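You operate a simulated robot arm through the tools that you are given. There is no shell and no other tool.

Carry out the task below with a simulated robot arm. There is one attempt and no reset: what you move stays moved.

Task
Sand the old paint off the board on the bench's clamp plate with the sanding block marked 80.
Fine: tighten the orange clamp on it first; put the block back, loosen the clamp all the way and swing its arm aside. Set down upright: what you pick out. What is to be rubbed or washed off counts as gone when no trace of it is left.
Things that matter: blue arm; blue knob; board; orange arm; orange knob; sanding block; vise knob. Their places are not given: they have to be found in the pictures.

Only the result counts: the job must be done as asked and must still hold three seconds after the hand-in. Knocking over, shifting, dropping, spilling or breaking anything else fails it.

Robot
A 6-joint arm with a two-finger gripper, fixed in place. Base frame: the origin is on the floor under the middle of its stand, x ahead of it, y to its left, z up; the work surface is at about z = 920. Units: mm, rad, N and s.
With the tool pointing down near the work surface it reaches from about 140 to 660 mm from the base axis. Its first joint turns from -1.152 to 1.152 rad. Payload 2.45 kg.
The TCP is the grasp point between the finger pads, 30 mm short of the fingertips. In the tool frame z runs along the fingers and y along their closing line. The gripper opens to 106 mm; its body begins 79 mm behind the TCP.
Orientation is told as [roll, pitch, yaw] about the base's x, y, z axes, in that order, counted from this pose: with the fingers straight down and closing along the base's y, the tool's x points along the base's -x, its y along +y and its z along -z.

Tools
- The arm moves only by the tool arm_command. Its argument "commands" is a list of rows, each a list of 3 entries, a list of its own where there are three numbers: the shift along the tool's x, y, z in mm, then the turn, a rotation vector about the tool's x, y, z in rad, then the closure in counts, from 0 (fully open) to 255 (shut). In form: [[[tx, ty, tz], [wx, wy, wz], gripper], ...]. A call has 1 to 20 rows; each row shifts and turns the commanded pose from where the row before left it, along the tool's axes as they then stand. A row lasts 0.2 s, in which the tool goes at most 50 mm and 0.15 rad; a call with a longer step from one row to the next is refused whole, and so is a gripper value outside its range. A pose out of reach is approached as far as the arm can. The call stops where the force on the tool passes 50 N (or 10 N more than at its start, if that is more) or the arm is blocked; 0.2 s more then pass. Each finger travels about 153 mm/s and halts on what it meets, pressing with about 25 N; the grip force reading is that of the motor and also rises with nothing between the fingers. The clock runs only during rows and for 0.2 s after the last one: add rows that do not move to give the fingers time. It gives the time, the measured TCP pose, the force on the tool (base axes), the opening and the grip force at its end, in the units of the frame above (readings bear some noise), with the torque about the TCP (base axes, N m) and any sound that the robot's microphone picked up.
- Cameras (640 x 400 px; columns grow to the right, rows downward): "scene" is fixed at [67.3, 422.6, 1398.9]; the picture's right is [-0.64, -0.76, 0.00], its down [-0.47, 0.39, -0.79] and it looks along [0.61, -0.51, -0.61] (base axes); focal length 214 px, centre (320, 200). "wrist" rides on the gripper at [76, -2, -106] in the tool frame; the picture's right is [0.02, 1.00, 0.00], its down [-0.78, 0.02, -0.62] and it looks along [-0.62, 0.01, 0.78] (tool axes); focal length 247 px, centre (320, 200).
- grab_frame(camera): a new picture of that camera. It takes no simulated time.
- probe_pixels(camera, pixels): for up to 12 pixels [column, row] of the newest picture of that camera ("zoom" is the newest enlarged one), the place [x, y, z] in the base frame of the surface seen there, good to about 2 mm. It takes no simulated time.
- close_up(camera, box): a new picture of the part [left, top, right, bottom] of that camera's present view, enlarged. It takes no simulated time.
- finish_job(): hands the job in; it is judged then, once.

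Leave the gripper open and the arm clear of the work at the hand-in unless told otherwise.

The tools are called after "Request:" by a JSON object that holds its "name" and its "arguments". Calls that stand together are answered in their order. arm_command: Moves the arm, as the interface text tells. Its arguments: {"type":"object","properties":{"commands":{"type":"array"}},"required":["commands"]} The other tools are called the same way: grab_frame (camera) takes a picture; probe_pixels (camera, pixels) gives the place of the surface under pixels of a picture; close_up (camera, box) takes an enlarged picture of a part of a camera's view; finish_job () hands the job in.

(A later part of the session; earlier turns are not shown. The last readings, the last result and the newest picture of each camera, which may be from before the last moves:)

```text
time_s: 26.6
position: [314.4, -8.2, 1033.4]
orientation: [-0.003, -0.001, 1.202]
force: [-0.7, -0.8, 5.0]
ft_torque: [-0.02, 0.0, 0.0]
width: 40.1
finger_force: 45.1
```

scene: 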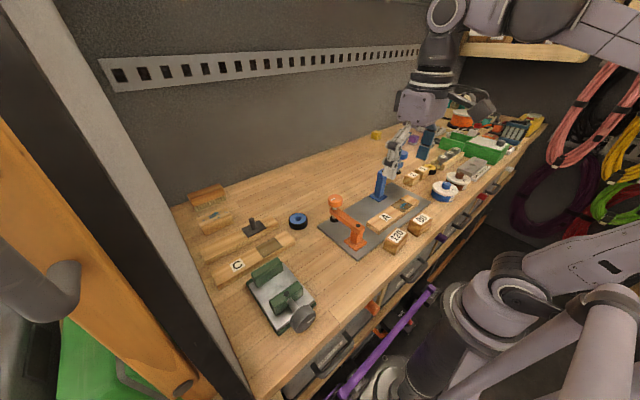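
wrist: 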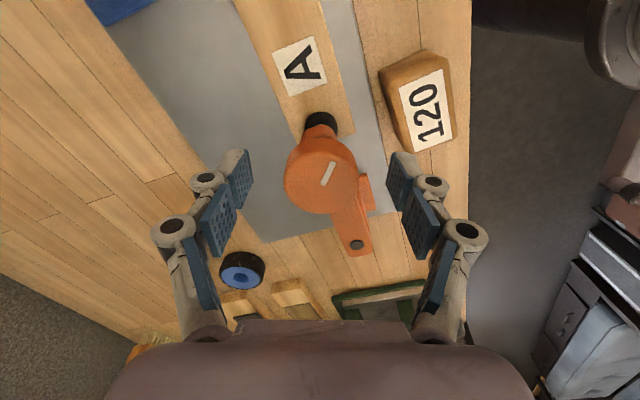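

The grip is well centred (near zero side force). I turn clockwise 0.8 rad.

Request:
{"name": "arm_command", "arguments": {"commands": [[[0, 0, 0.2], [0, 0, 0.1], 255], [[0, 0, 0.2], [0, 0, 0.1], 255], [[0, 0, 0.2], [0, 0, 0.1], 255], [[0, 0, 0.2], [0, 0, 0.1], 255], [[0, 0, 0.2], [0, 0, 0.1], 255], [[0, 0, 0.2], [0, 0, 0.1], 255], [[0, 0, 0.2], [0, 0, 0.1], 255], [[0, 0, 0.2], [0, 0, 0.1], 255], [[0, 0, 0], [0, 0, 0], 255]]}}

Request:
{"name": "close_up", "arguments": {"camera": "scene", "box": [340, 180, 420, 250]}}

```text
time_s: 28.6
position: [315.2, -9.1, 1032.8]
orientation: [0.001, -0.004, 0.402]
force: [-7.3, 2.4, 36.4]
ft_torque: [0.04, 0.37, 0.01]
width: 40.1
finger_force: 45.0
```

```text
5.71 times, centred on (380, 215) of scene
```

zoom: 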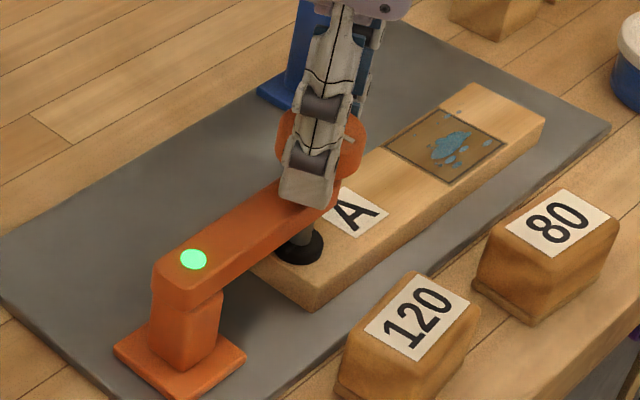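

The lamp is green again, now with +36 N vertical push-back. I probe the pad and then open the fingers to see whether the lamp stays green without my load.

Request:
{"name": "close_up", "arguments": {"camera": "scene", "box": [360, 208, 400, 236]}}

Request:
{"name": "grab_frame", "arguments": {"camera": "wrist"}}

```text
14.29 times, centred on (380, 222) of scene
```

zoom: 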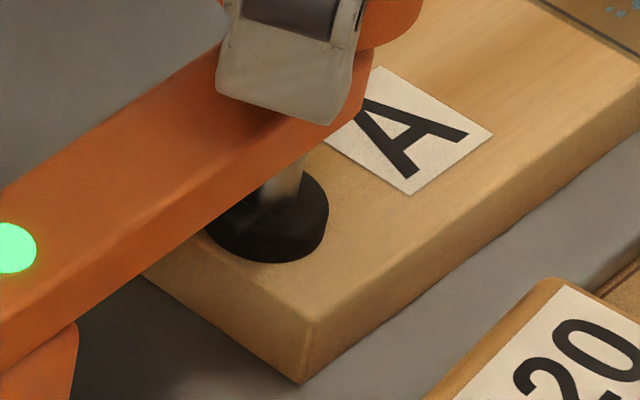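

```text
taken
```

wrist: 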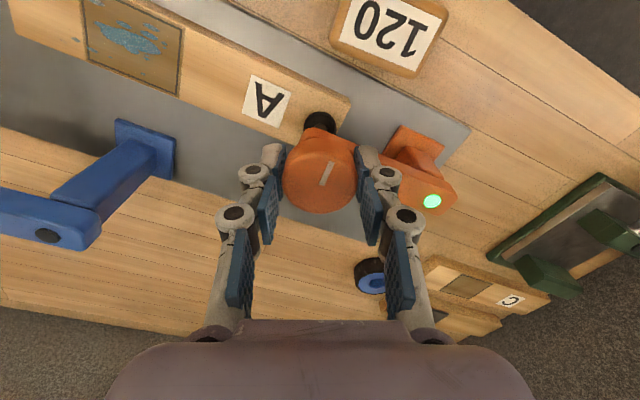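

The pad looks seated on the board now. I open the fingers briefly to see whether the lamp keeps glowing by itself.

Request:
{"name": "arm_command", "arguments": {"commands": [[[0, 0, -1.6], [0, 0, 0], 255], [[0, 0, 0], [0, 0, 0], 255]]}}

Request:
{"name": "close_up", "arguments": {"camera": "scene", "box": [340, 180, 420, 250]}}

```text
time_s: 29.2
position: [314.4, -6.9, 1032.9]
orientation: [0.0, -0.004, 0.403]
force: [-4.3, 5.0, -8.4]
ft_torque: [0.08, -0.01, 0.01]
width: 40.4
finger_force: 44.9
```

```text
5.71 times, centred on (380, 215) of scene
```

zoom: 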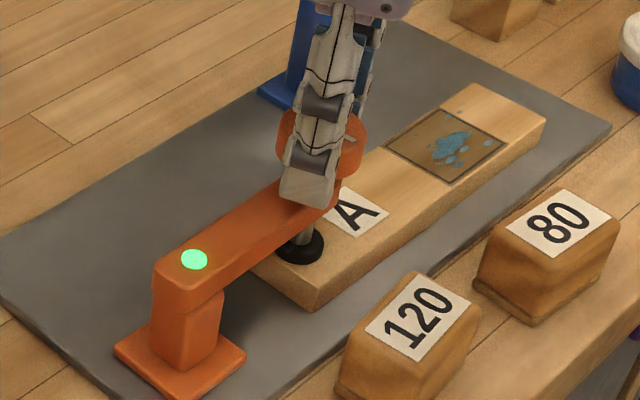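

The lamp stays green with the vertical load off. I turn a further 0.4 rad clockwise without following down, to feel whether it is firm.

Request:
{"name": "arm_command", "arguments": {"commands": [[[0, 0, 0.3], [0, 0, 0.1], 255], [[0, 0, 0], [0, 0, 0.1], 255], [[0, 0, 0], [0, 0, 0.1], 255], [[0, 0, 0], [0, 0, 0.1], 255], [[0, 0, 0], [0, 0, 0], 255]]}}

Request:
{"name": "grab_frame", "arguments": {"camera": "wrist"}}

Request:
{"name": "close_up", "arguments": {"camera": "scene", "box": [340, 180, 420, 250]}}

```text
time_s: 30.4
position: [315.1, -7.2, 1032.8]
orientation: [0.001, -0.002, 0.003]
force: [-2.9, 9.4, -32.2]
ft_torque: [0.13, 0.15, 0.38]
width: 40.0
finger_force: 44.7
```

```text
taken
```

wrist: 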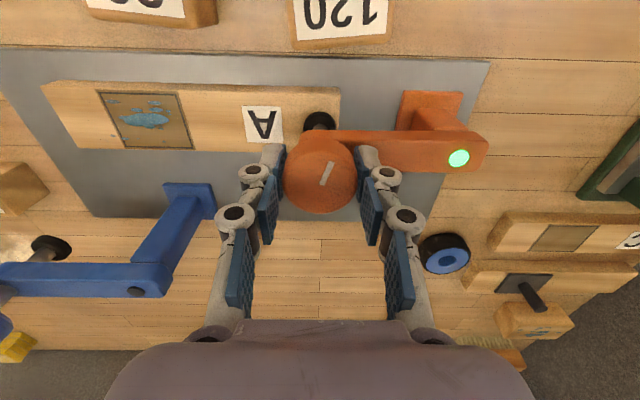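

```text
5.71 times, centred on (380, 215) of scene
```

zoom: 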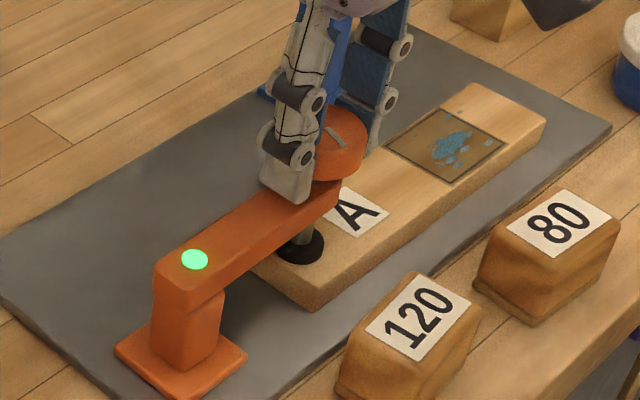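

Torque has risen to 0.38 N m, so the screw is biting. I ease the vertical pull and turn a little more to see if it firms up.

Request:
{"name": "arm_command", "arguments": {"commands": [[[0, 0, 1.0], [0, 0, 0], 255], [[0, 0, 0], [0, 0, 0.1], 255], [[0, 0, 0], [0, 0, 0.1], 255], [[0, 0, 0], [0, 0, 0], 255]]}}

Request:
{"name": "grab_frame", "arguments": {"camera": "wrist"}}

```text
time_s: 31.4
position: [315.4, -7.3, 1033.7]
orientation: [0.005, -0.002, -0.197]
force: [-4.8, 17.6, 4.5]
ft_torque: [0.23, 0.08, 0.79]
width: 40.3
finger_force: 44.7
```

```text
taken
```

wrist: 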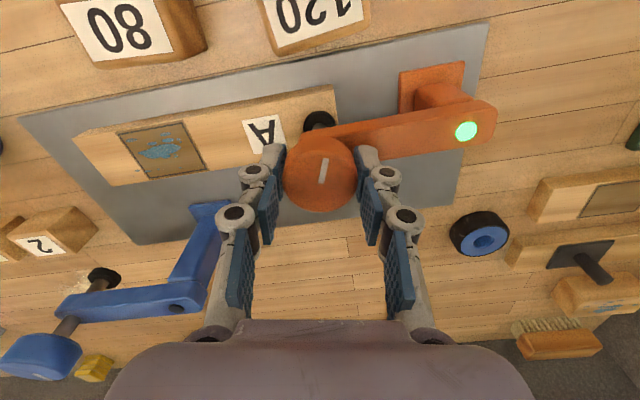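

The knob is slipping in the fingers at 0.79 N m and the lamp is green: the clamp is tight. I release, rise 100 mm and check.

Request:
{"name": "arm_command", "arguments": {"commands": [[[0, 0, 0], [0, 0, 0], 60], [[0, 0, 0], [0, 0, 0], 60], [[0, 0, -33.3], [0, 0, 0], 60], [[0, 0, -33.3], [0, 0, 0], 60], [[0, 0, -33.3], [0, 0, 0], 60], [[0, 0, 0], [0, 0, 0.1], 60], [[0, 0, 0], [0, 0, 0], 60]]}}

Request:
{"name": "grab_frame", "arguments": {"camera": "wrist"}}

Request:
{"name": "close_up", "arguments": {"camera": "scene", "box": [340, 180, 420, 250]}}

```text
time_s: 33.0
position: [314.4, -8.7, 1133.3]
orientation: [0.002, -0.004, -0.294]
force: [0.7, -0.2, -0.3]
ft_torque: [-0.03, -0.01, 0.0]
width: 81.4
finger_force: 0.1
```

```text
taken
```

wrist: 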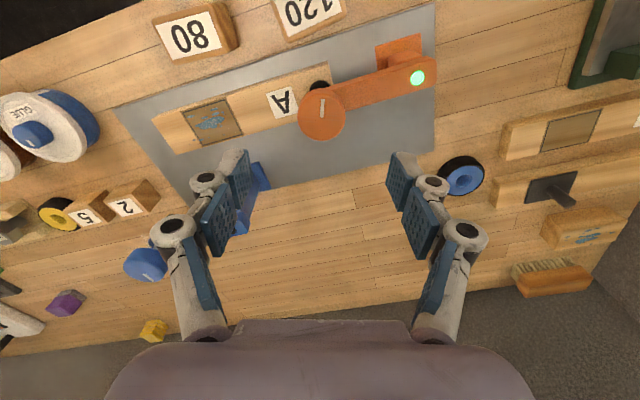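

```text
5.71 times, centred on (380, 215) of scene
```

zoom: 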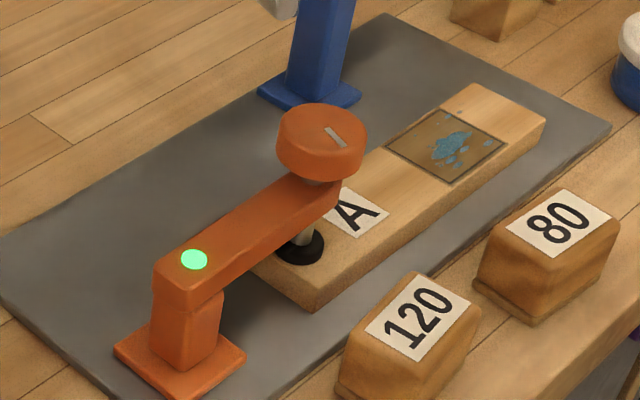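

The lamp stays green after release. Now the 80 block: I turn the hand back to yaw 0, open fully, and go above the block at about (231, −108).

Request:
{"name": "arm_command", "arguments": {"commands": [[[0, 0, 0], [0, 0, -0.15], 0], [[0, 0, 0], [0, 0, -0.15], 0], [[27.67, -33.53, 0], [0, 0, 0], 0], [[27.67, -33.53, 0], [0, 0, 0], 0], [[27.66, -33.54, 0], [0, 0, 0], 0], [[0, 0, 0], [0, 0, 0], 0]]}}

Request:
{"name": "grab_frame", "arguments": {"camera": "wrist"}}

Request:
{"name": "close_up", "arguments": {"camera": "scene", "box": [380, 180, 460, 260]}}

```text
time_s: 34.4
position: [229.9, -107.2, 1134.1]
orientation: [0.001, -0.003, 0.004]
force: [-0.3, 1.1, 0.0]
ft_torque: [0.01, 0.0, -0.04]
width: 106.0
finger_force: 0.1
```

```text
taken
```

wrist: 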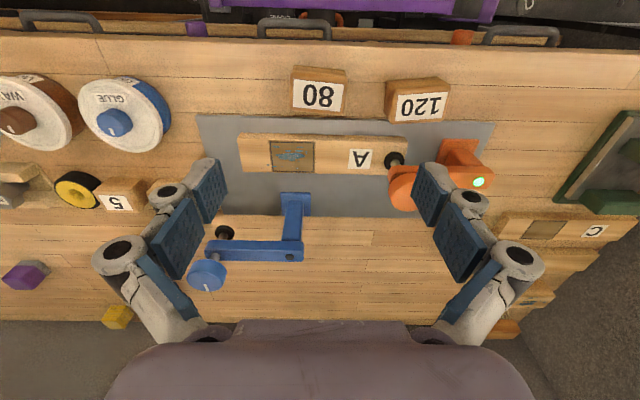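

```text
5.00 times, centred on (420, 220) of scene
```

zoom: 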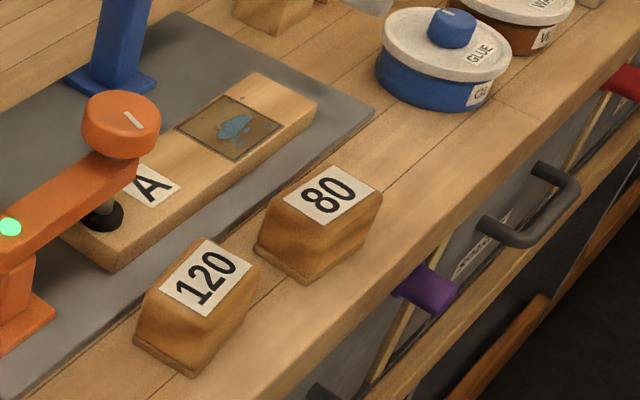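

I enlarge the 80 block in the wrist view and probe its outline.

Request:
{"name": "close_up", "arguments": {"camera": "wrist", "box": [270, 50, 460, 170]}}

```text
3.33 times, centred on (365, 110) of wrist
```

zoom: 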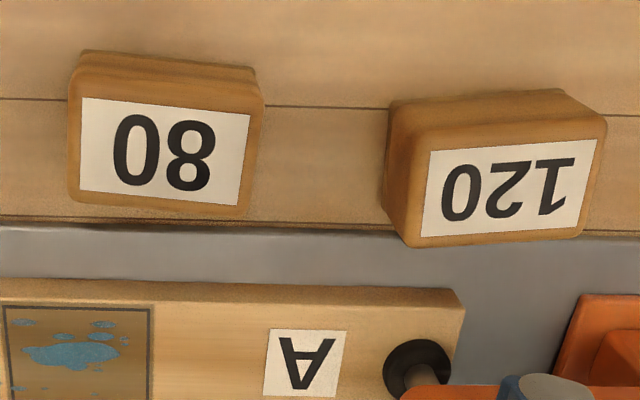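

Request:
{"name": "probe_pixels", "arguments": {"camera": "zoom", "pixels": [[83, 98], [250, 113], [239, 206], [80, 190], [72, 140], [254, 160], [90, 53], [254, 72], [165, 150], [155, 210], [165, 75], [395, 140]]}}

```text
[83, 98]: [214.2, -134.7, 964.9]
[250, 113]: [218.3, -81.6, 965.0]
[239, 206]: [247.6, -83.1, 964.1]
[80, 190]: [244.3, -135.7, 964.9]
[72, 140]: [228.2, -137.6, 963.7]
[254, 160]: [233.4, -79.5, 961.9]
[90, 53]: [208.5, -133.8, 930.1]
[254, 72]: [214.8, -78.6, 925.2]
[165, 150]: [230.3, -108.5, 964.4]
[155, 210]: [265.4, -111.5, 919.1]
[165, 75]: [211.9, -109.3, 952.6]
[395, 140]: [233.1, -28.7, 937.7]
```

Block centre (231, −109), turned about −0.06 rad, top z=965. I check the glue can's position for clearance before descending.

Request:
{"name": "probe_pixels", "arguments": {"camera": "wrist", "pixels": [[170, 105], [165, 120], [120, 78], [125, 110], [115, 122], [155, 90]]}}

```text
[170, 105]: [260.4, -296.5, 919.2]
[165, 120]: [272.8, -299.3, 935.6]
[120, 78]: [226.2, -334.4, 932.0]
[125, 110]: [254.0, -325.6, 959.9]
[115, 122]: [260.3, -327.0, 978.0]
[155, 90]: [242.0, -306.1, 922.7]
```

The glue can is far (y<−295). I turn by −0.06 rad, lower to TCP z≈960 with an 81 mm opening, then close on the block's ends.

Request:
{"name": "arm_command", "arguments": {"commands": [[[0.4, -0.3, 0], [0, 0, 0.06], 60], [[0, 0, 43], [0, 0, 0], 60], [[0, 0, 43], [0, 0, 0], 60], [[0, 0, 43], [0, 0, 0], 60], [[0, 0, 33], [0, 0, 0], 60], [[0, 0, 10], [0, 0, 0], 60], [[0, 0, 0], [0, 0, 0], 60]]}}

Request:
{"name": "grab_frame", "arguments": {"camera": "wrist"}}

Request:
{"name": "close_up", "arguments": {"camera": "scene", "box": [370, 170, 470, 260]}}

```text
time_s: 36.0
position: [232.4, -109.0, 961.2]
orientation: [-0.001, -0.004, -0.057]
force: [0.5, 0.7, 0.0]
ft_torque: [0.02, -0.01, 0.0]
width: 81.0
finger_force: 0.1
```

```text
taken
```

wrist: 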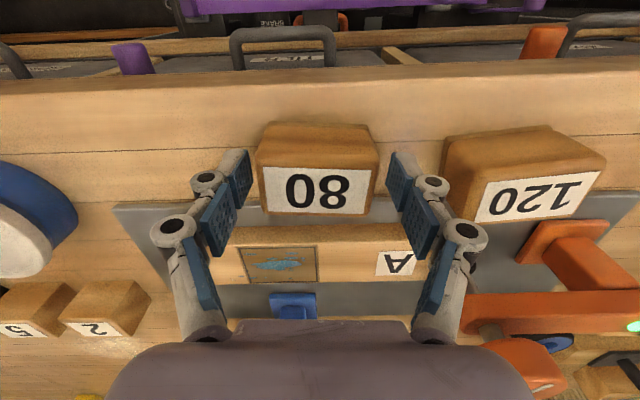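

```text
4.44 times, centred on (420, 215) of scene
```

zoom: 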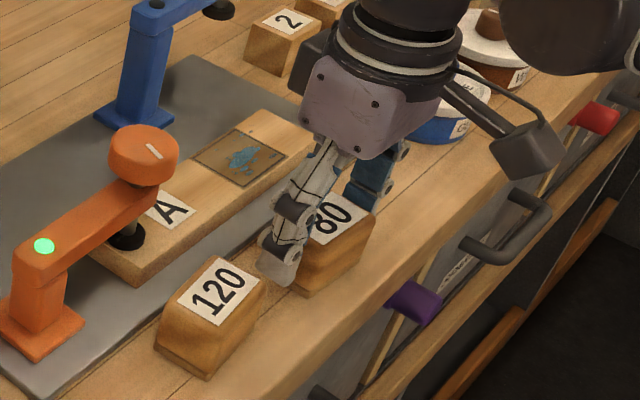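

The fingers straddle the block symmetrically. I close on it.

Request:
{"name": "arm_command", "arguments": {"commands": [[[0, 0, 0], [0, 0, 0], 255], [[0, 0, 0], [0, 0, 0], 255], [[0, 0, 0], [0, 0, 0], 255], [[0, 0, 0], [0, 0, 0], 255]]}}

Request:
{"name": "close_up", "arguments": {"camera": "wrist", "box": [180, 90, 460, 260]}}

```text
time_s: 37.0
position: [231.3, -107.8, 961.3]
orientation: [0.001, -0.003, -0.057]
force: [1.2, -0.7, 7.3]
ft_torque: [-0.21, -0.01, 0.03]
width: 61.6
finger_force: 24.8
```

```text
2.29 times, centred on (320, 175) of wrist
```

zoom: 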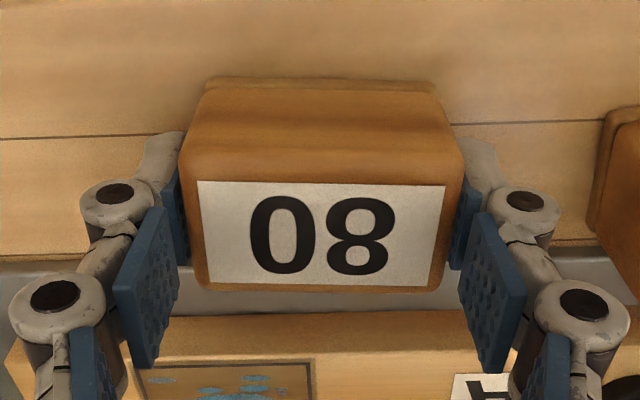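

The block is held (61.6 mm). I lift 70 mm, straighten to yaw 0 and carry it over the paint patch at about (315, −141).

Request:
{"name": "arm_command", "arguments": {"commands": [[[0, 0, -15], [0, 0, 0], 255], [[0, 0, -25], [0, 0, 0], 255], [[0, 0, -30], [0, 0, 0], 255], [[0, 0, 0], [0, 0, -0.06], 255], [[-28.13, -10.73, 0], [0, 0, 0], 255], [[-28.13, -10.73, 0], [0, 0, 0], 255], [[-28.14, -10.74, 0], [0, 0, 0], 255], [[0, 0, 0], [0, 0, 0], 255]]}}

Request:
{"name": "grab_frame", "arguments": {"camera": "wrist"}}

Request:
{"name": "close_up", "arguments": {"camera": "scene", "box": [360, 130, 460, 260]}}

```text
time_s: 38.8
position: [315.7, -142.1, 1030.3]
orientation: [-0.002, -0.005, 0.005]
force: [-0.1, -0.6, -1.5]
ft_torque: [0.01, 0.01, 0.01]
width: 61.3
finger_force: 24.8
```

```text
taken
```

wrist: 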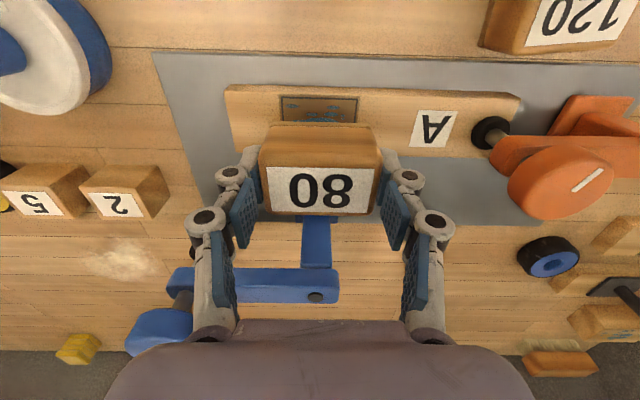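

```text
3.08 times, centred on (410, 195) of scene
```

zoom: 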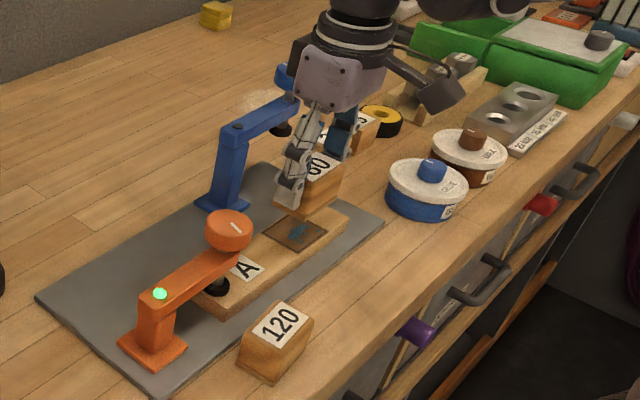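

I now descend to just above the board (TCP ≈ 991) and then by 1 mm steps until contact.

Request:
{"name": "arm_command", "arguments": {"commands": [[[0, 0, 20], [0, 0, 0], 255], [[0, 0, 18], [0, 0, 0], 255], [[0, 0, 1], [0, 0, 0], 255], [[0, 0, 0], [0, 0, 0], 255]]}}

Request:
{"name": "close_up", "arguments": {"camera": "scene", "box": [370, 150, 450, 240]}}

```text
time_s: 39.8
position: [315.9, -142.6, 992.4]
orientation: [0.0, -0.003, 0.003]
force: [-0.1, -0.4, -0.9]
ft_torque: [0.01, 0.0, 0.02]
width: 61.2
finger_force: 24.8
```

```text
4.44 times, centred on (410, 195) of scene
```

zoom: 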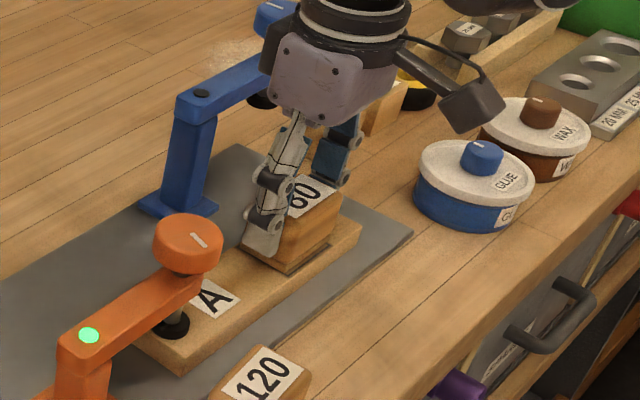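

No contact yet. I step down by 1 mm twice, then read the force.

Request:
{"name": "arm_command", "arguments": {"commands": [[[0, 0, 1], [0, 0, 0], 255], [[0, 0, 1], [0, 0, 0], 255], [[0, 0, 0], [0, 0, 0], 255]]}}

```text
time_s: 40.6
position: [315.6, -141.3, 989.6]
orientation: [0.001, -0.003, 0.003]
force: [-1.1, 0.0, -0.9]
ft_torque: [-0.02, 0.01, -0.01]
width: 61.5
finger_force: 25.4
```

Request:
{"name": "arm_command", "arguments": {"commands": [[[0, 0, 0.7], [0, 0, 0], 255], [[0, 0, 0.7], [0, 0, 0], 255], [[0, 0, 0], [0, 0, 0], 255]]}}

```text
time_s: 41.4
position: [316.5, -141.3, 989.3]
orientation: [0.001, -0.002, 0.004]
force: [-1.8, -1.4, 19.3]
ft_torque: [-0.12, 0.13, -0.02]
width: 61.2
finger_force: 25.3
```

Contact with 19 N. I make the first round of sanding strokes: ±22 mm along y, at x offsets 0, −5 and +5 mm.

Request:
{"name": "arm_command", "arguments": {"commands": [[[0, 11, 0], [0, 0, 0], 255], [[0, 11, 0], [0, 0, 0], 255], [[0, -11, 0], [0, 0, 0], 255], [[0, -11, 0], [0, 0, 0], 255], [[0, -11, 0], [0, 0, 0], 255], [[0, -11, 0], [0, 0, 0], 255], [[5, 0, 0], [0, 0, 0], 255], [[0, 11, 0], [0, 0, 0], 255], [[0, 11, 0], [0, 0, 0], 255], [[0, 11, 0], [0, 0, 0], 255], [[0, 11, 0], [0, 0, 0], 255], [[-10, 0, 0], [0, 0, 0], 255], [[0, -11, 0], [0, 0, 0], 255], [[0, -11, 0], [0, 0, 0], 255], [[0, -11, 0], [0, 0, 0], 255], [[0, -11, 0], [0, 0, 0], 255], [[5, 0, 0], [0, 0, 0], 255], [[0, 11, 0], [0, 0, 0], 255], [[0, 11, 0], [0, 0, 0], 255], [[0, 0, 0], [0, 0, 0], 255]]}}

Request:
{"name": "close_up", "arguments": {"camera": "scene", "box": [360, 150, 450, 240]}}

Request:
{"name": "grab_frame", "arguments": {"camera": "wrist"}}

```text
time_s: 45.6
position: [316.5, -141.1, 987.7]
orientation: [-0.002, -0.002, 0.001]
force: [0.8, -10.3, 22.0]
ft_torque: [-0.43, 0.01, 0.0]
width: 61.8
finger_force: 25.4
```

```text
4.44 times, centred on (405, 195) of scene
```

zoom: 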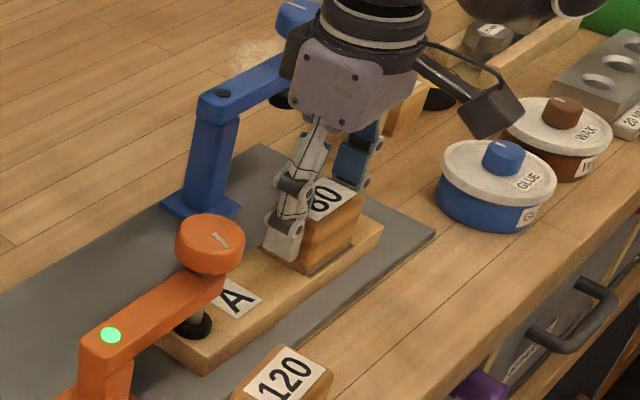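

```text
taken
```

wrist: 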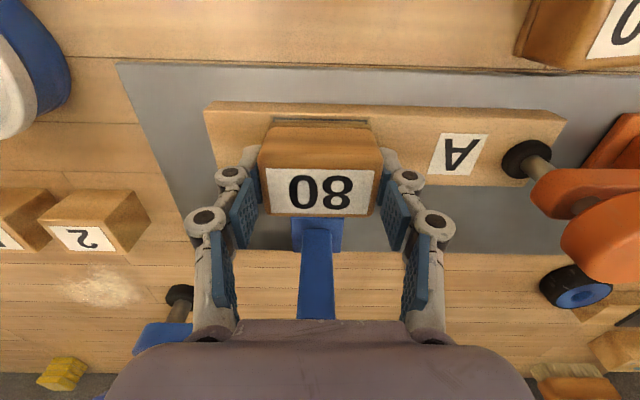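

The clamp holds (lamp green, board unmoved). I lift 45 mm to look at the patch.

Request:
{"name": "arm_command", "arguments": {"commands": [[[0, 0, -15], [0, 0, 0], 255], [[0, 0, -30], [0, 0, 0], 255], [[-10, 0, -20], [0, 0, 0], 255], [[-15, 0, 0], [0, 0, 0], 255], [[0, 0, 0], [0, 0, 0], 255]]}}

Request:
{"name": "close_up", "arguments": {"camera": "scene", "box": [380, 180, 440, 230]}}

Request:
{"name": "close_up", "arguments": {"camera": "wrist", "box": [200, 40, 440, 190]}}

```text
time_s: 46.8
position: [342.0, -140.2, 1053.3]
orientation: [0.0, -0.003, 0.004]
force: [-0.4, 0.2, -0.7]
ft_torque: [-0.02, 0.01, 0.04]
width: 61.2
finger_force: 25.0
```

```text
8.00 times, centred on (410, 205) of scene
```

zoom: 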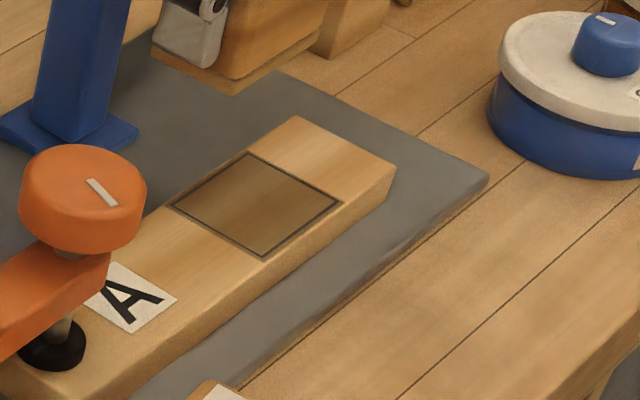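

```text
2.67 times, centred on (320, 115) of wrist
```

zoom: 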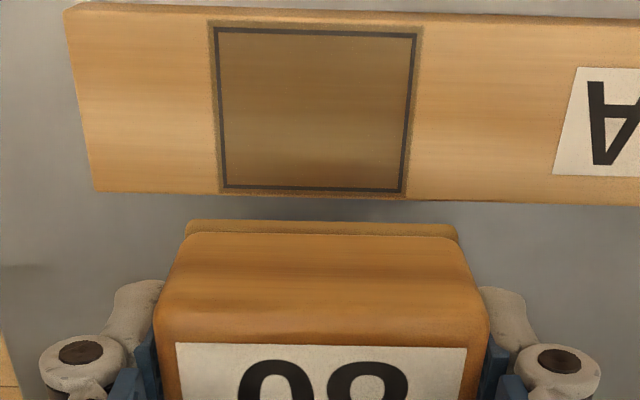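

The blue paint looks gone. I zoom in further to look for any leftover trace.

Request:
{"name": "close_up", "arguments": {"camera": "wrist", "box": [255, 45, 365, 118]}}

Request:
{"name": "close_up", "arguments": {"camera": "scene", "box": [392, 190, 434, 222]}}

```text
5.48 times, centred on (310, 82) of wrist
```

zoom: 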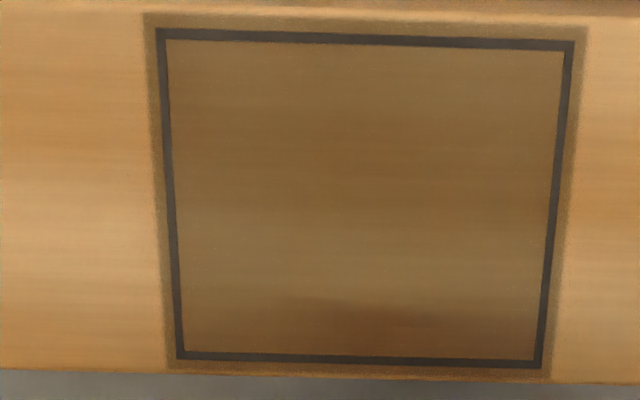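

```text
12.50 times, centred on (413, 206) of scene
```

zoom: 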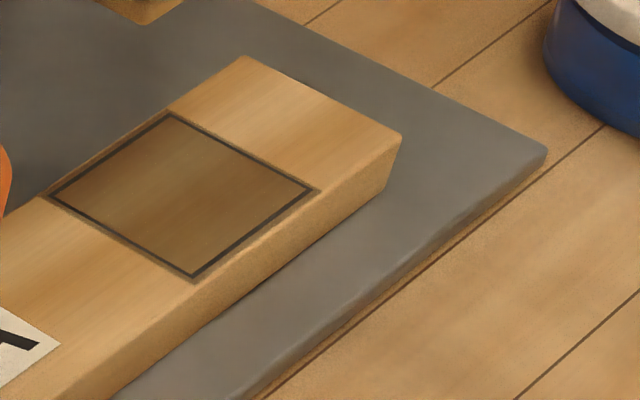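

No trace of paint is left. I carry the block back above its old place (231.1, −108.8), turn to −0.06 rad, and lower to a few mm above the bench.

Request:
{"name": "arm_command", "arguments": {"commands": [[[36.47, 10.73, 0], [0, 0, 0], 255], [[36.47, 10.73, 0], [0, 0, 0], 255], [[36.46, 10.74, 0], [0, 0, 0], 255], [[0, 0, 0], [0, 0, 0.06], 255], [[0, 0, 40], [0, 0, 0], 255], [[0, 0, 30], [0, 0, 0], 255], [[0, 0, 15], [0, 0, 0], 255], [[0, 0, 0], [0, 0, 0], 255]]}}

Request:
{"name": "close_up", "arguments": {"camera": "scene", "box": [370, 170, 470, 260]}}

Request:
{"name": "grab_frame", "arguments": {"camera": "wrist"}}

```text
time_s: 48.6
position: [231.2, -108.7, 968.6]
orientation: [-0.001, -0.003, -0.057]
force: [-0.1, 0.6, -1.3]
ft_torque: [-0.01, 0.0, -0.03]
width: 61.3
finger_force: 24.7
```

```text
4.44 times, centred on (420, 215) of scene
```

zoom: 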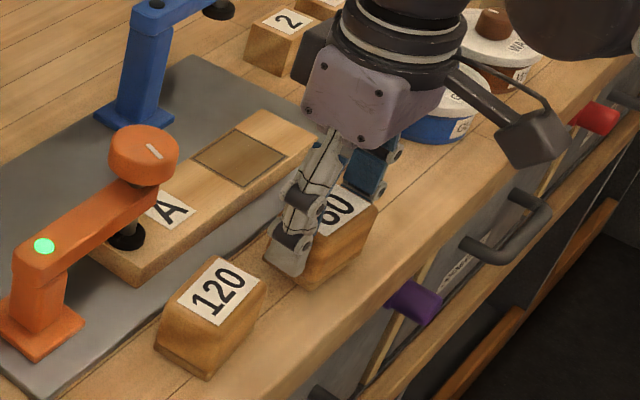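

```text
taken
```

wrist: 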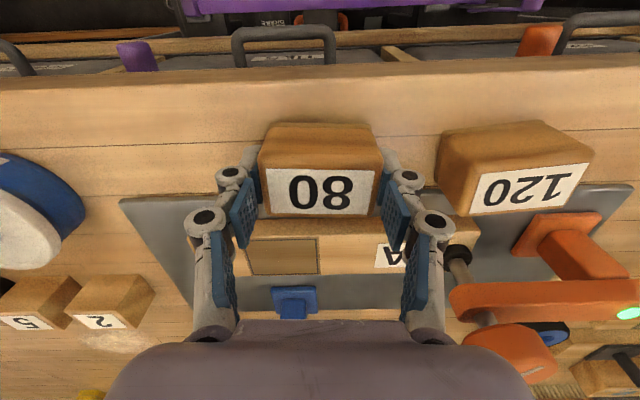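

All aligned. I lower gently: 4 mm, then 1 mm steps until the bench pushes back.

Request:
{"name": "arm_command", "arguments": {"commands": [[[0, 0, 2], [0, 0, 0], 255], [[0, 0, 2], [0, 0, 0], 255], [[0, 0, 1], [0, 0, 0], 255], [[0, 0, 1], [0, 0, 0], 255], [[0, 0, 0], [0, 0, 0], 255]]}}

```text
time_s: 49.8
position: [232.8, -108.9, 962.5]
orientation: [0.0, -0.004, -0.058]
force: [0.8, 0.0, -0.7]
ft_torque: [0.02, -0.04, 0.03]
width: 61.7
finger_force: 24.9
```

Request:
{"name": "arm_command", "arguments": {"commands": [[[0, 0, 0.7], [0, 0, 0], 255], [[0, 0, 0.5], [0, 0, 0], 255], [[0, 0, 0], [0, 0, 0], 255]]}}

```text
time_s: 50.6
position: [231.7, -108.8, 960.8]
orientation: [-0.001, -0.005, -0.058]
force: [-0.8, 0.5, -0.5]
ft_torque: [-0.02, 0.02, 0.0]
width: 61.4
finger_force: 25.1
```

Still no contact at TCP z≈960.4 (commanded). I take two more 0.5 mm steps.

Request:
{"name": "arm_command", "arguments": {"commands": [[[0, 0, 0.5], [0, 0, 0], 255], [[0, 0, 0.4], [0, 0, 0], 255], [[0, 0, 0], [0, 0, 0], 255]]}}

```text
time_s: 51.4
position: [231.8, -108.7, 960.0]
orientation: [0.003, -0.002, -0.058]
force: [-1.3, 2.0, 15.3]
ft_torque: [-0.16, 0.0, -0.05]
width: 61.4
finger_force: 24.6
```

The block is on the bench (15 N). I ease up 0.4 mm, open to 81 mm, and rise.

Request:
{"name": "arm_command", "arguments": {"commands": [[[0, 0, -0.4], [0, 0, 0], 255], [[0, 0, 0], [0, 0, 0], 60], [[0, 0, 0], [0, 0, 0], 60], [[0, 0, -15], [0, 0, 0], 60], [[0, 0, -35], [0, 0, 0], 60], [[0, 0, -45], [0, 0, 0], 60], [[0, 0, -45], [0, 0, 0], 60], [[0, 0, 0], [0, 0, -0.06], 60], [[0, 0, 0], [0, 0, 0], 60]]}}

Request:
{"name": "close_up", "arguments": {"camera": "scene", "box": [370, 170, 470, 260]}}

Request:
{"name": "close_up", "arguments": {"camera": "wrist", "box": [230, 50, 460, 200]}}

```text
time_s: 53.4
position: [233.8, -109.6, 1102.1]
orientation: [0.001, -0.003, 0.003]
force: [0.1, 0.1, -0.8]
ft_torque: [-0.04, 0.0, 0.0]
width: 81.0
finger_force: 0.1
```

```text
4.44 times, centred on (420, 215) of scene
```

zoom: 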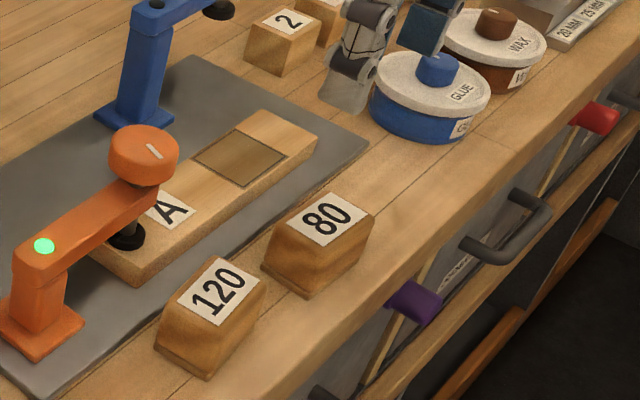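

```text
2.67 times, centred on (345, 125) of wrist
```

zoom: 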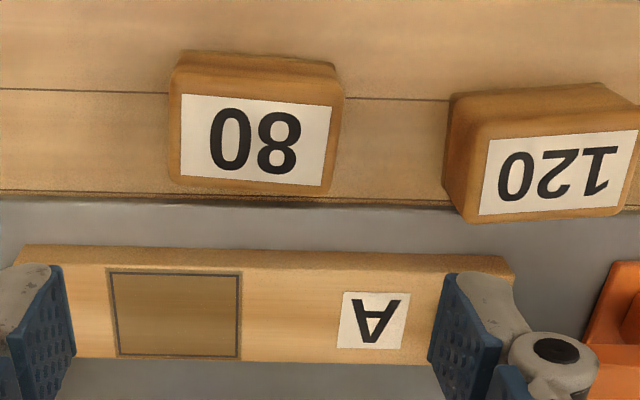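

The block stands upright at its place. I probe its label corners to compare with before, and the board ends.

Request:
{"name": "probe_pixels", "arguments": {"camera": "zoom", "pixels": [[182, 95], [331, 107], [321, 186], [180, 174], [255, 140], [18, 262], [25, 358]]}}

```text
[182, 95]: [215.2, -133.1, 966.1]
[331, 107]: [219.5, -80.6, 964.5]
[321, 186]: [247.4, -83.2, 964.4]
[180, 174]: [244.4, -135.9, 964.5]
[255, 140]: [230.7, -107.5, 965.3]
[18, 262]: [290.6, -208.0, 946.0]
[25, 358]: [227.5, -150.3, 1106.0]
```

The block is back within 1 mm and the board has not moved. Now I go back above the orange knob (314.5, −8) and turn the hand to yaw −1.2 for a counter-clockwise stroke.

Request:
{"name": "arm_command", "arguments": {"commands": [[[-27.8, 33.6, 0], [0, 0, 0], 60], [[-27.8, 33.6, 0], [0, 0, 0], 60], [[-27.8, 33.6, 0], [0, 0, 0], 60], [[0, 0, 0], [0, 0, 0.15], 60], [[0, 0, 0], [0, 0, 0.15], 60], [[0, 0, 0], [0, 0, 0.15], 60], [[0, 0, 0], [0, 0, 0.15], 60], [[0, 0, 0], [0, 0, 0.15], 60], [[0, 0, 0], [0, 0, 0.15], 60], [[0, 0, 0], [0, 0, 0.15], 60], [[0, 0, 0], [0, 0, 0.15], 60], [[0, 0, 0], [0, 0, 0], 60]]}}

Request:
{"name": "grab_frame", "arguments": {"camera": "wrist"}}

```text
time_s: 56.0
position: [314.0, -7.5, 1099.9]
orientation: [0.002, 0.0, -1.199]
force: [-0.8, -0.6, 0.1]
ft_torque: [0.0, 0.01, -0.01]
width: 81.1
finger_force: 0.0
```

```text
taken
```

wrist: 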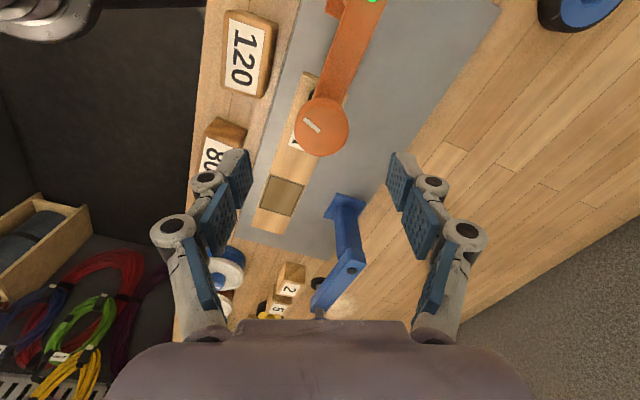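

I probe the knob's rim and height from here.

Request:
{"name": "probe_pixels", "arguments": {"camera": "wrist", "pixels": [[320, 102], [322, 150], [298, 128], [346, 128], [310, 125], [322, 128]]}}

```text
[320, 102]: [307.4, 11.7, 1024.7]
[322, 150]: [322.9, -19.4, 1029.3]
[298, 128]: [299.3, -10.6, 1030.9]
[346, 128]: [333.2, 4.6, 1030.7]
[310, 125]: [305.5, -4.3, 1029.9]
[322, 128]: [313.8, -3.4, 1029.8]
```

The knob top reads z≈1030. I take a close-up for a better centre estimate.

Request:
{"name": "close_up", "arguments": {"camera": "wrist", "box": [280, 80, 370, 170]}}

```text
4.44 times, centred on (325, 125) of wrist
```

zoom: 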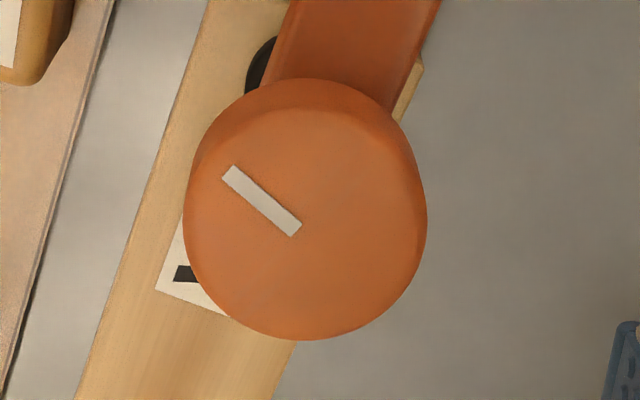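

Request:
{"name": "probe_pixels", "arguments": {"camera": "zoom", "pixels": [[308, 225], [306, 332], [310, 112], [192, 222], [422, 222], [295, 230], [228, 172]]}}

```text
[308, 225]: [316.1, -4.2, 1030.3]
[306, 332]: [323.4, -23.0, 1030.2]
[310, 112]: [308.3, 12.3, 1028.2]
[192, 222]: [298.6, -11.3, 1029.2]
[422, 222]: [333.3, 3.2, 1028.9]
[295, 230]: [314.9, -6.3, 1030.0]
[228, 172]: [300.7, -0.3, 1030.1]
```

Averaging both views, the knob axis is about (315.5, −6). I shift there, lower to TCP z≈1033.5, and close.

Request:
{"name": "arm_command", "arguments": {"commands": [[[1.5, 1.66, 0], [0, 0, 0], 60], [[0, 0, 33.2], [0, 0, 0], 60], [[0, 0, 33.2], [0, 0, 0], 60], [[0, 0, 0], [0, 0, 0], 60], [[0, 0, 0], [0, 0, 0], 255], [[0, 0, 0], [0, 0, 0], 255], [[0, 0, 0], [0, 0, 0], 255], [[0, 0, 0], [0, 0, 0], 255]]}}

```text
time_s: 57.8
position: [314.4, -6.9, 1034.4]
orientation: [0.003, -0.001, -1.195]
force: [3.7, 2.5, 1.7]
ft_torque: [0.04, -0.22, 0.0]
width: 40.3
finger_force: 45.3
```

Well centred (side force ~4 N). I turn counter-clockwise 0.6 rad with a light upward follow and check.

Request:
{"name": "arm_command", "arguments": {"commands": [[[0, 0, 0], [0, 0, -0.1], 255], [[0, 0, 0], [0, 0, -0.1], 255], [[0, 0, 0], [0, 0, -0.1], 255], [[0, 0, 0], [0, 0, -0.1], 255], [[0, 0, -0.2], [0, 0, -0.1], 255], [[0, 0, -0.2], [0, 0, -0.1], 255], [[0, 0, 0], [0, 0, 0], 255]]}}

Request:
{"name": "grab_frame", "arguments": {"camera": "wrist"}}

Request:
{"name": "close_up", "arguments": {"camera": "scene", "box": [340, 180, 420, 250]}}

```text
time_s: 59.4
position: [314.9, -7.4, 1034.4]
orientation: [-0.003, -0.002, -0.596]
force: [-4.1, -9.4, 35.1]
ft_torque: [-0.16, 0.39, 0.01]
width: 40.3
finger_force: 45.1
```

```text
taken
```

wrist: 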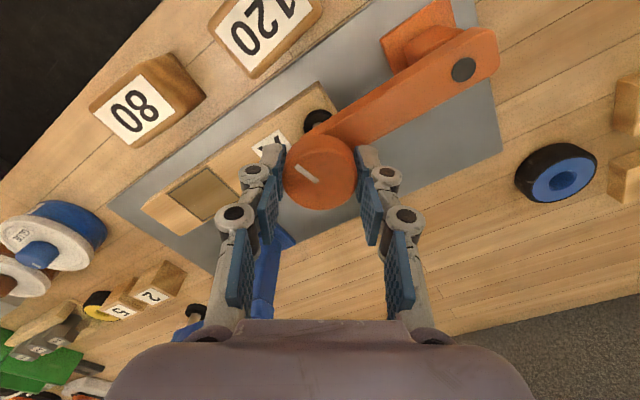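

```text
5.71 times, centred on (380, 215) of scene
```

zoom: 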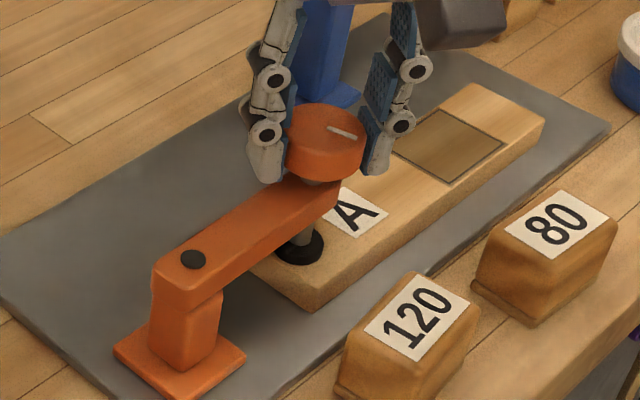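

The lamp is off and the screw is rising (35 N push up). I follow up 1.3 mm and continue counter-clockwise 1.0 rad, rising 0.22 mm per 0.1 rad.

Request:
{"name": "arm_command", "arguments": {"commands": [[[0, 0, -1.3], [0, 0, 0], 255], [[0, 0, -0.22], [0, 0, -0.1], 255], [[0, 0, -0.22], [0, 0, -0.1], 255], [[0, 0, -0.22], [0, 0, -0.1], 255], [[0, 0, -0.22], [0, 0, -0.1], 255], [[0, 0, -0.22], [0, 0, -0.1], 255], [[0, 0, -0.22], [0, 0, -0.1], 255], [[0, 0, -0.22], [0, 0, -0.1], 255], [[0, 0, -0.22], [0, 0, -0.1], 255], [[0, 0, -0.22], [0, 0, -0.1], 255], [[0, 0, -0.22], [0, 0, -0.1], 255], [[0, 0, 0], [0, 0, 0], 255]]}}

```text
time_s: 62.0
position: [316.6, -7.6, 1037.0]
orientation: [-0.002, -0.001, 0.404]
force: [-0.6, -15.6, -25.7]
ft_torque: [-0.11, -0.37, -0.03]
width: 40.4
finger_force: 45.2
```

The pull is now −26 N, so I followed up too much. I ease down 0.9 mm and continue 0.8 rad with 0.15 mm per step.

Request:
{"name": "arm_command", "arguments": {"commands": [[[0, 0, 0.9], [0, 0, 0], 255], [[0, 0, -0.15], [0, 0, -0.1], 255], [[0, 0, -0.15], [0, 0, -0.1], 255], [[0, 0, -0.15], [0, 0, -0.1], 255], [[0, 0, -0.15], [0, 0, -0.1], 255], [[0, 0, -0.15], [0, 0, -0.1], 255], [[0, 0, -0.15], [0, 0, -0.1], 255], [[0, 0, -0.15], [0, 0, -0.1], 255], [[0, 0, -0.15], [0, 0, -0.1], 255], [[0, 0, 0], [0, 0, 0], 255]]}}

Request:
{"name": "close_up", "arguments": {"camera": "scene", "box": [340, 180, 420, 250]}}

Request:
{"name": "grab_frame", "arguments": {"camera": "wrist"}}

```text
time_s: 64.2
position: [315.9, -7.4, 1038.2]
orientation: [-0.003, 0.003, 1.205]
force: [-0.1, -16.5, 11.1]
ft_torque: [-0.39, 0.06, -0.02]
width: 40.5
finger_force: 44.8
```

```text
5.71 times, centred on (380, 215) of scene
```

zoom: 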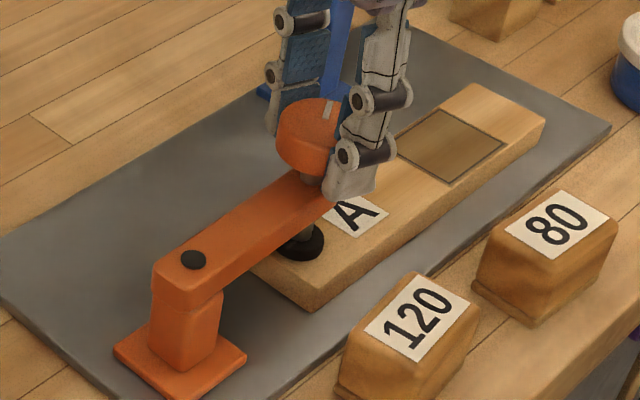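

```text
taken
```

wrist: 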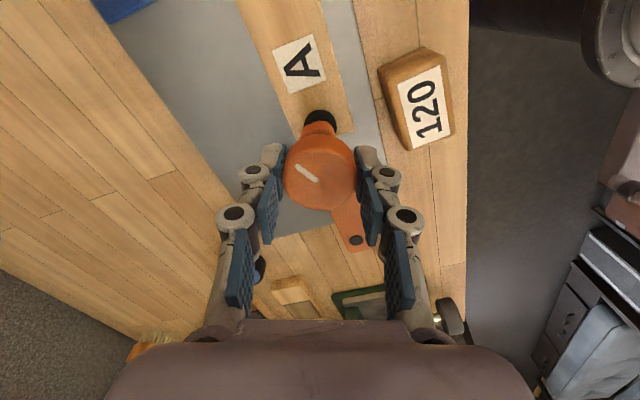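

2.4 rad undone so far. I keep turning in this stroke another 0.6 rad, watching whether the wrist still follows.

Request:
{"name": "arm_command", "arguments": {"commands": [[[0, 0, -0.5], [0, 0, -0.1], 255], [[0, 0, -0.17], [0, 0, -0.1], 255], [[0, 0, -0.17], [0, 0, -0.1], 255], [[0, 0, -0.17], [0, 0, -0.1], 255], [[0, 0, -0.17], [0, 0, -0.1], 255], [[0, 0, -0.17], [0, 0, -0.1], 255], [[0, 0, 0], [0, 0, 0], 255]]}}

Request:
{"name": "grab_frame", "arguments": {"camera": "wrist"}}

```text
time_s: 65.8
position: [316.0, -6.3, 1039.5]
orientation: [-0.003, 0.005, 1.806]
force: [-0.3, -15.9, 9.1]
ft_torque: [-0.24, -0.18, 0.01]
width: 40.3
finger_force: 45.5
```

```text
taken
```

wrist: 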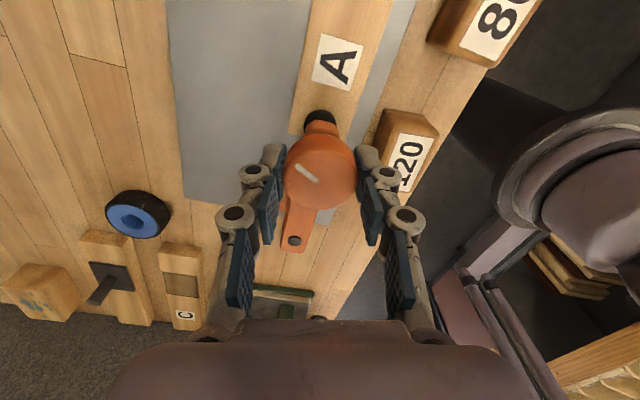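

3.0 rad undone, torque still near zero. I continue another 0.6 rad.

Request:
{"name": "arm_command", "arguments": {"commands": [[[0, 0, -0.4], [0, 0, -0.1], 255], [[0, 0, -0.17], [0, 0, -0.1], 255], [[0, 0, -0.17], [0, 0, -0.1], 255], [[0, 0, -0.17], [0, 0, -0.1], 255], [[0, 0, -0.17], [0, 0, -0.1], 255], [[0, 0, -0.17], [0, 0, -0.1], 255], [[0, 0, 0], [0, 0, 0], 255]]}}

Request:
{"name": "grab_frame", "arguments": {"camera": "wrist"}}

Request:
{"name": "close_up", "arguments": {"camera": "scene", "box": [340, 180, 420, 250]}}

```text
time_s: 67.4
position: [318.4, -5.9, 1040.8]
orientation: [-0.002, 0.005, 2.405]
force: [4.6, -11.9, 11.9]
ft_torque: [-0.61, -0.48, -0.5]
width: 40.1
finger_force: 45.3
```

```text
taken
```

wrist: 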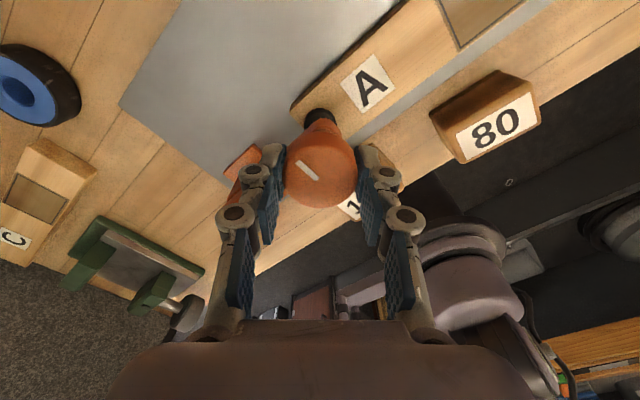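

```text
5.71 times, centred on (380, 215) of scene
```

zoom: 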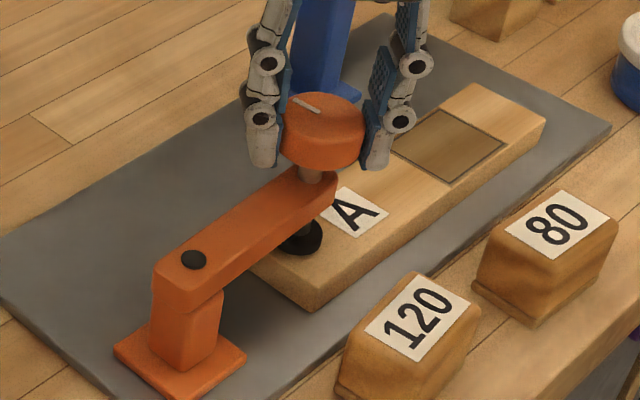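

Torque has risen to −0.5 N m, so the loosening stop may be reached. I probe the white mark's ends and the knob height to compare with the start (mark pointed +x with the arm at −y, knob top 1036).

Request:
{"name": "probe_pixels", "arguments": {"camera": "wrist", "pixels": [[298, 163], [317, 178], [320, 150], [320, 200], [320, 172]]}}

Request:
{"name": "arm_command", "arguments": {"commands": [[[0, 0, 0], [0, 0, -0.1], 255], [[0, 0, 0], [0, 0, -0.1], 255], [[0, 0, 0], [0, 0, 0], 255]]}}

Request:
{"name": "grab_frame", "arguments": {"camera": "wrist"}}

```text
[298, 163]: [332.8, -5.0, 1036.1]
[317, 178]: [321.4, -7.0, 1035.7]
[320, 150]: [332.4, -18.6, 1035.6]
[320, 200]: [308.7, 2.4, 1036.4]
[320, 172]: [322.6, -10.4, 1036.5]
```

```text
time_s: 68.2
position: [315.6, -4.0, 1040.6]
orientation: [-0.004, 0.002, 2.606]
force: [3.6, -0.9, 7.6]
ft_torque: [0.01, -0.14, -0.58]
width: 40.5
finger_force: 45.0
```

```text
taken
```

wrist: 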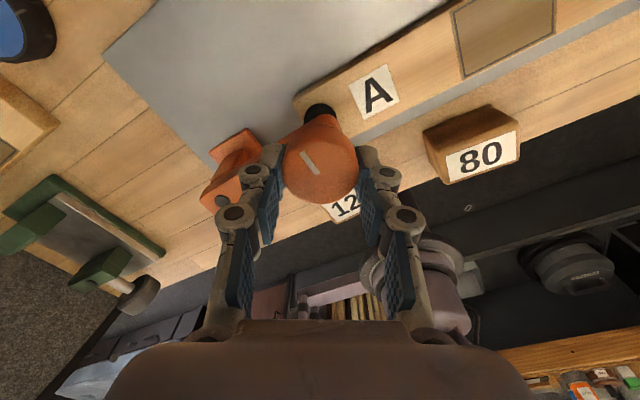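

The hand now slips on the knob at −0.58 N m; the knob top is back at 1036 and the mark back at its first direction: the clamp is fully loosened. I release, rise, and turn the hand back.

Request:
{"name": "arm_command", "arguments": {"commands": [[[0, 0, 0], [0, 0, 0], 60], [[0, 0, 0], [0, 0, 0], 60], [[0, 0, -35], [0, 0, 0], 60], [[0, 0, -35], [0, 0, 0], 60], [[0, 0, 0], [0, 0, 0.15], 60], [[0, 0, 0], [0, 0, 0.15], 60], [[0, 0, 0], [0, 0, 0.15], 60], [[0, 0, 0], [0, 0, 0.15], 60], [[0, 0, 0], [0, 0, 0.15], 60], [[0, 0, 0], [0, 0, 0.15], 60], [[0, 0, 0], [0, 0, 0.15], 60], [[0, 0, 0], [0, 0, 0.15], 60], [[0, 0, 0], [0, 0, 0.15], 60], [[0, 0, 0], [0, 0, 0.15], 60], [[0, 0, 0], [0, 0, 0.15], 60], [[0, 0, 0], [0, 0, 0.15], 60], [[0, 0, 0], [0, 0, 0.15], 60], [[0, 0, 0], [0, 0, 0.15], 60], [[0, 0, 0], [0, 0, 0.15], 60], [[0, 0, 0], [0, 0, 0.15], 60]]}}

Request:
{"name": "arm_command", "arguments": {"commands": [[[0, 0, 0], [0, 0, 0.1], 60], [[0, 0, 0], [0, 0, 0.1], 60], [[0, 0, 0], [0, 0, 0], 60]]}}

Request:
{"name": "grab_frame", "arguments": {"camera": "wrist"}}

Request:
{"name": "close_up", "arguments": {"camera": "scene", "box": [340, 180, 420, 250]}}

```text
time_s: 72.4
position: [315.3, -6.6, 1111.3]
orientation: [0.0, -0.004, 0.203]
force: [0.5, 0.1, 0.8]
ft_torque: [-0.04, 0.02, -0.01]
width: 80.9
finger_force: 0.1
```

```text
time_s: 73.2
position: [316.1, -7.6, 1110.3]
orientation: [0.001, -0.002, 0.004]
force: [-0.6, 0.6, -0.8]
ft_torque: [0.01, -0.03, 0.0]
width: 80.9
finger_force: 0.1
```

```text
taken
```

wrist: 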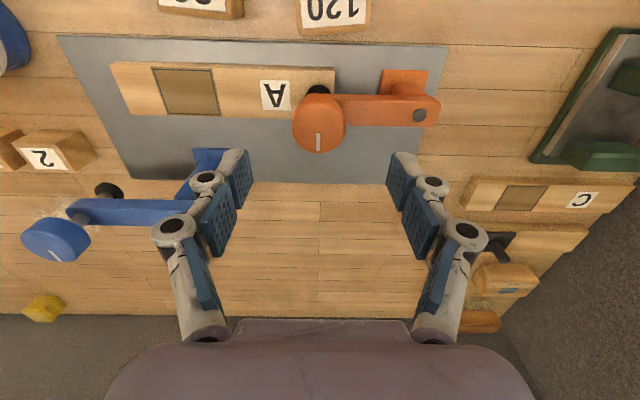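

```text
5.71 times, centred on (380, 215) of scene
```

zoom: 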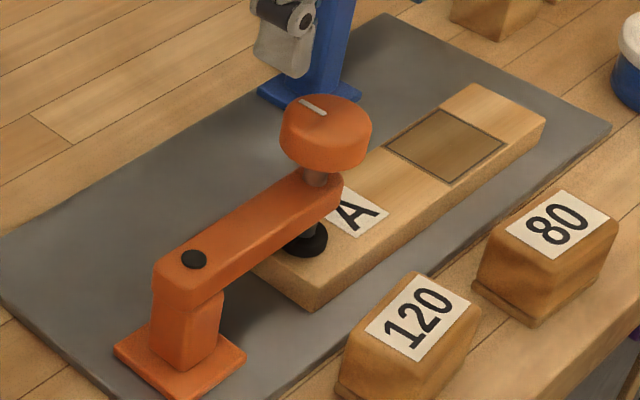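

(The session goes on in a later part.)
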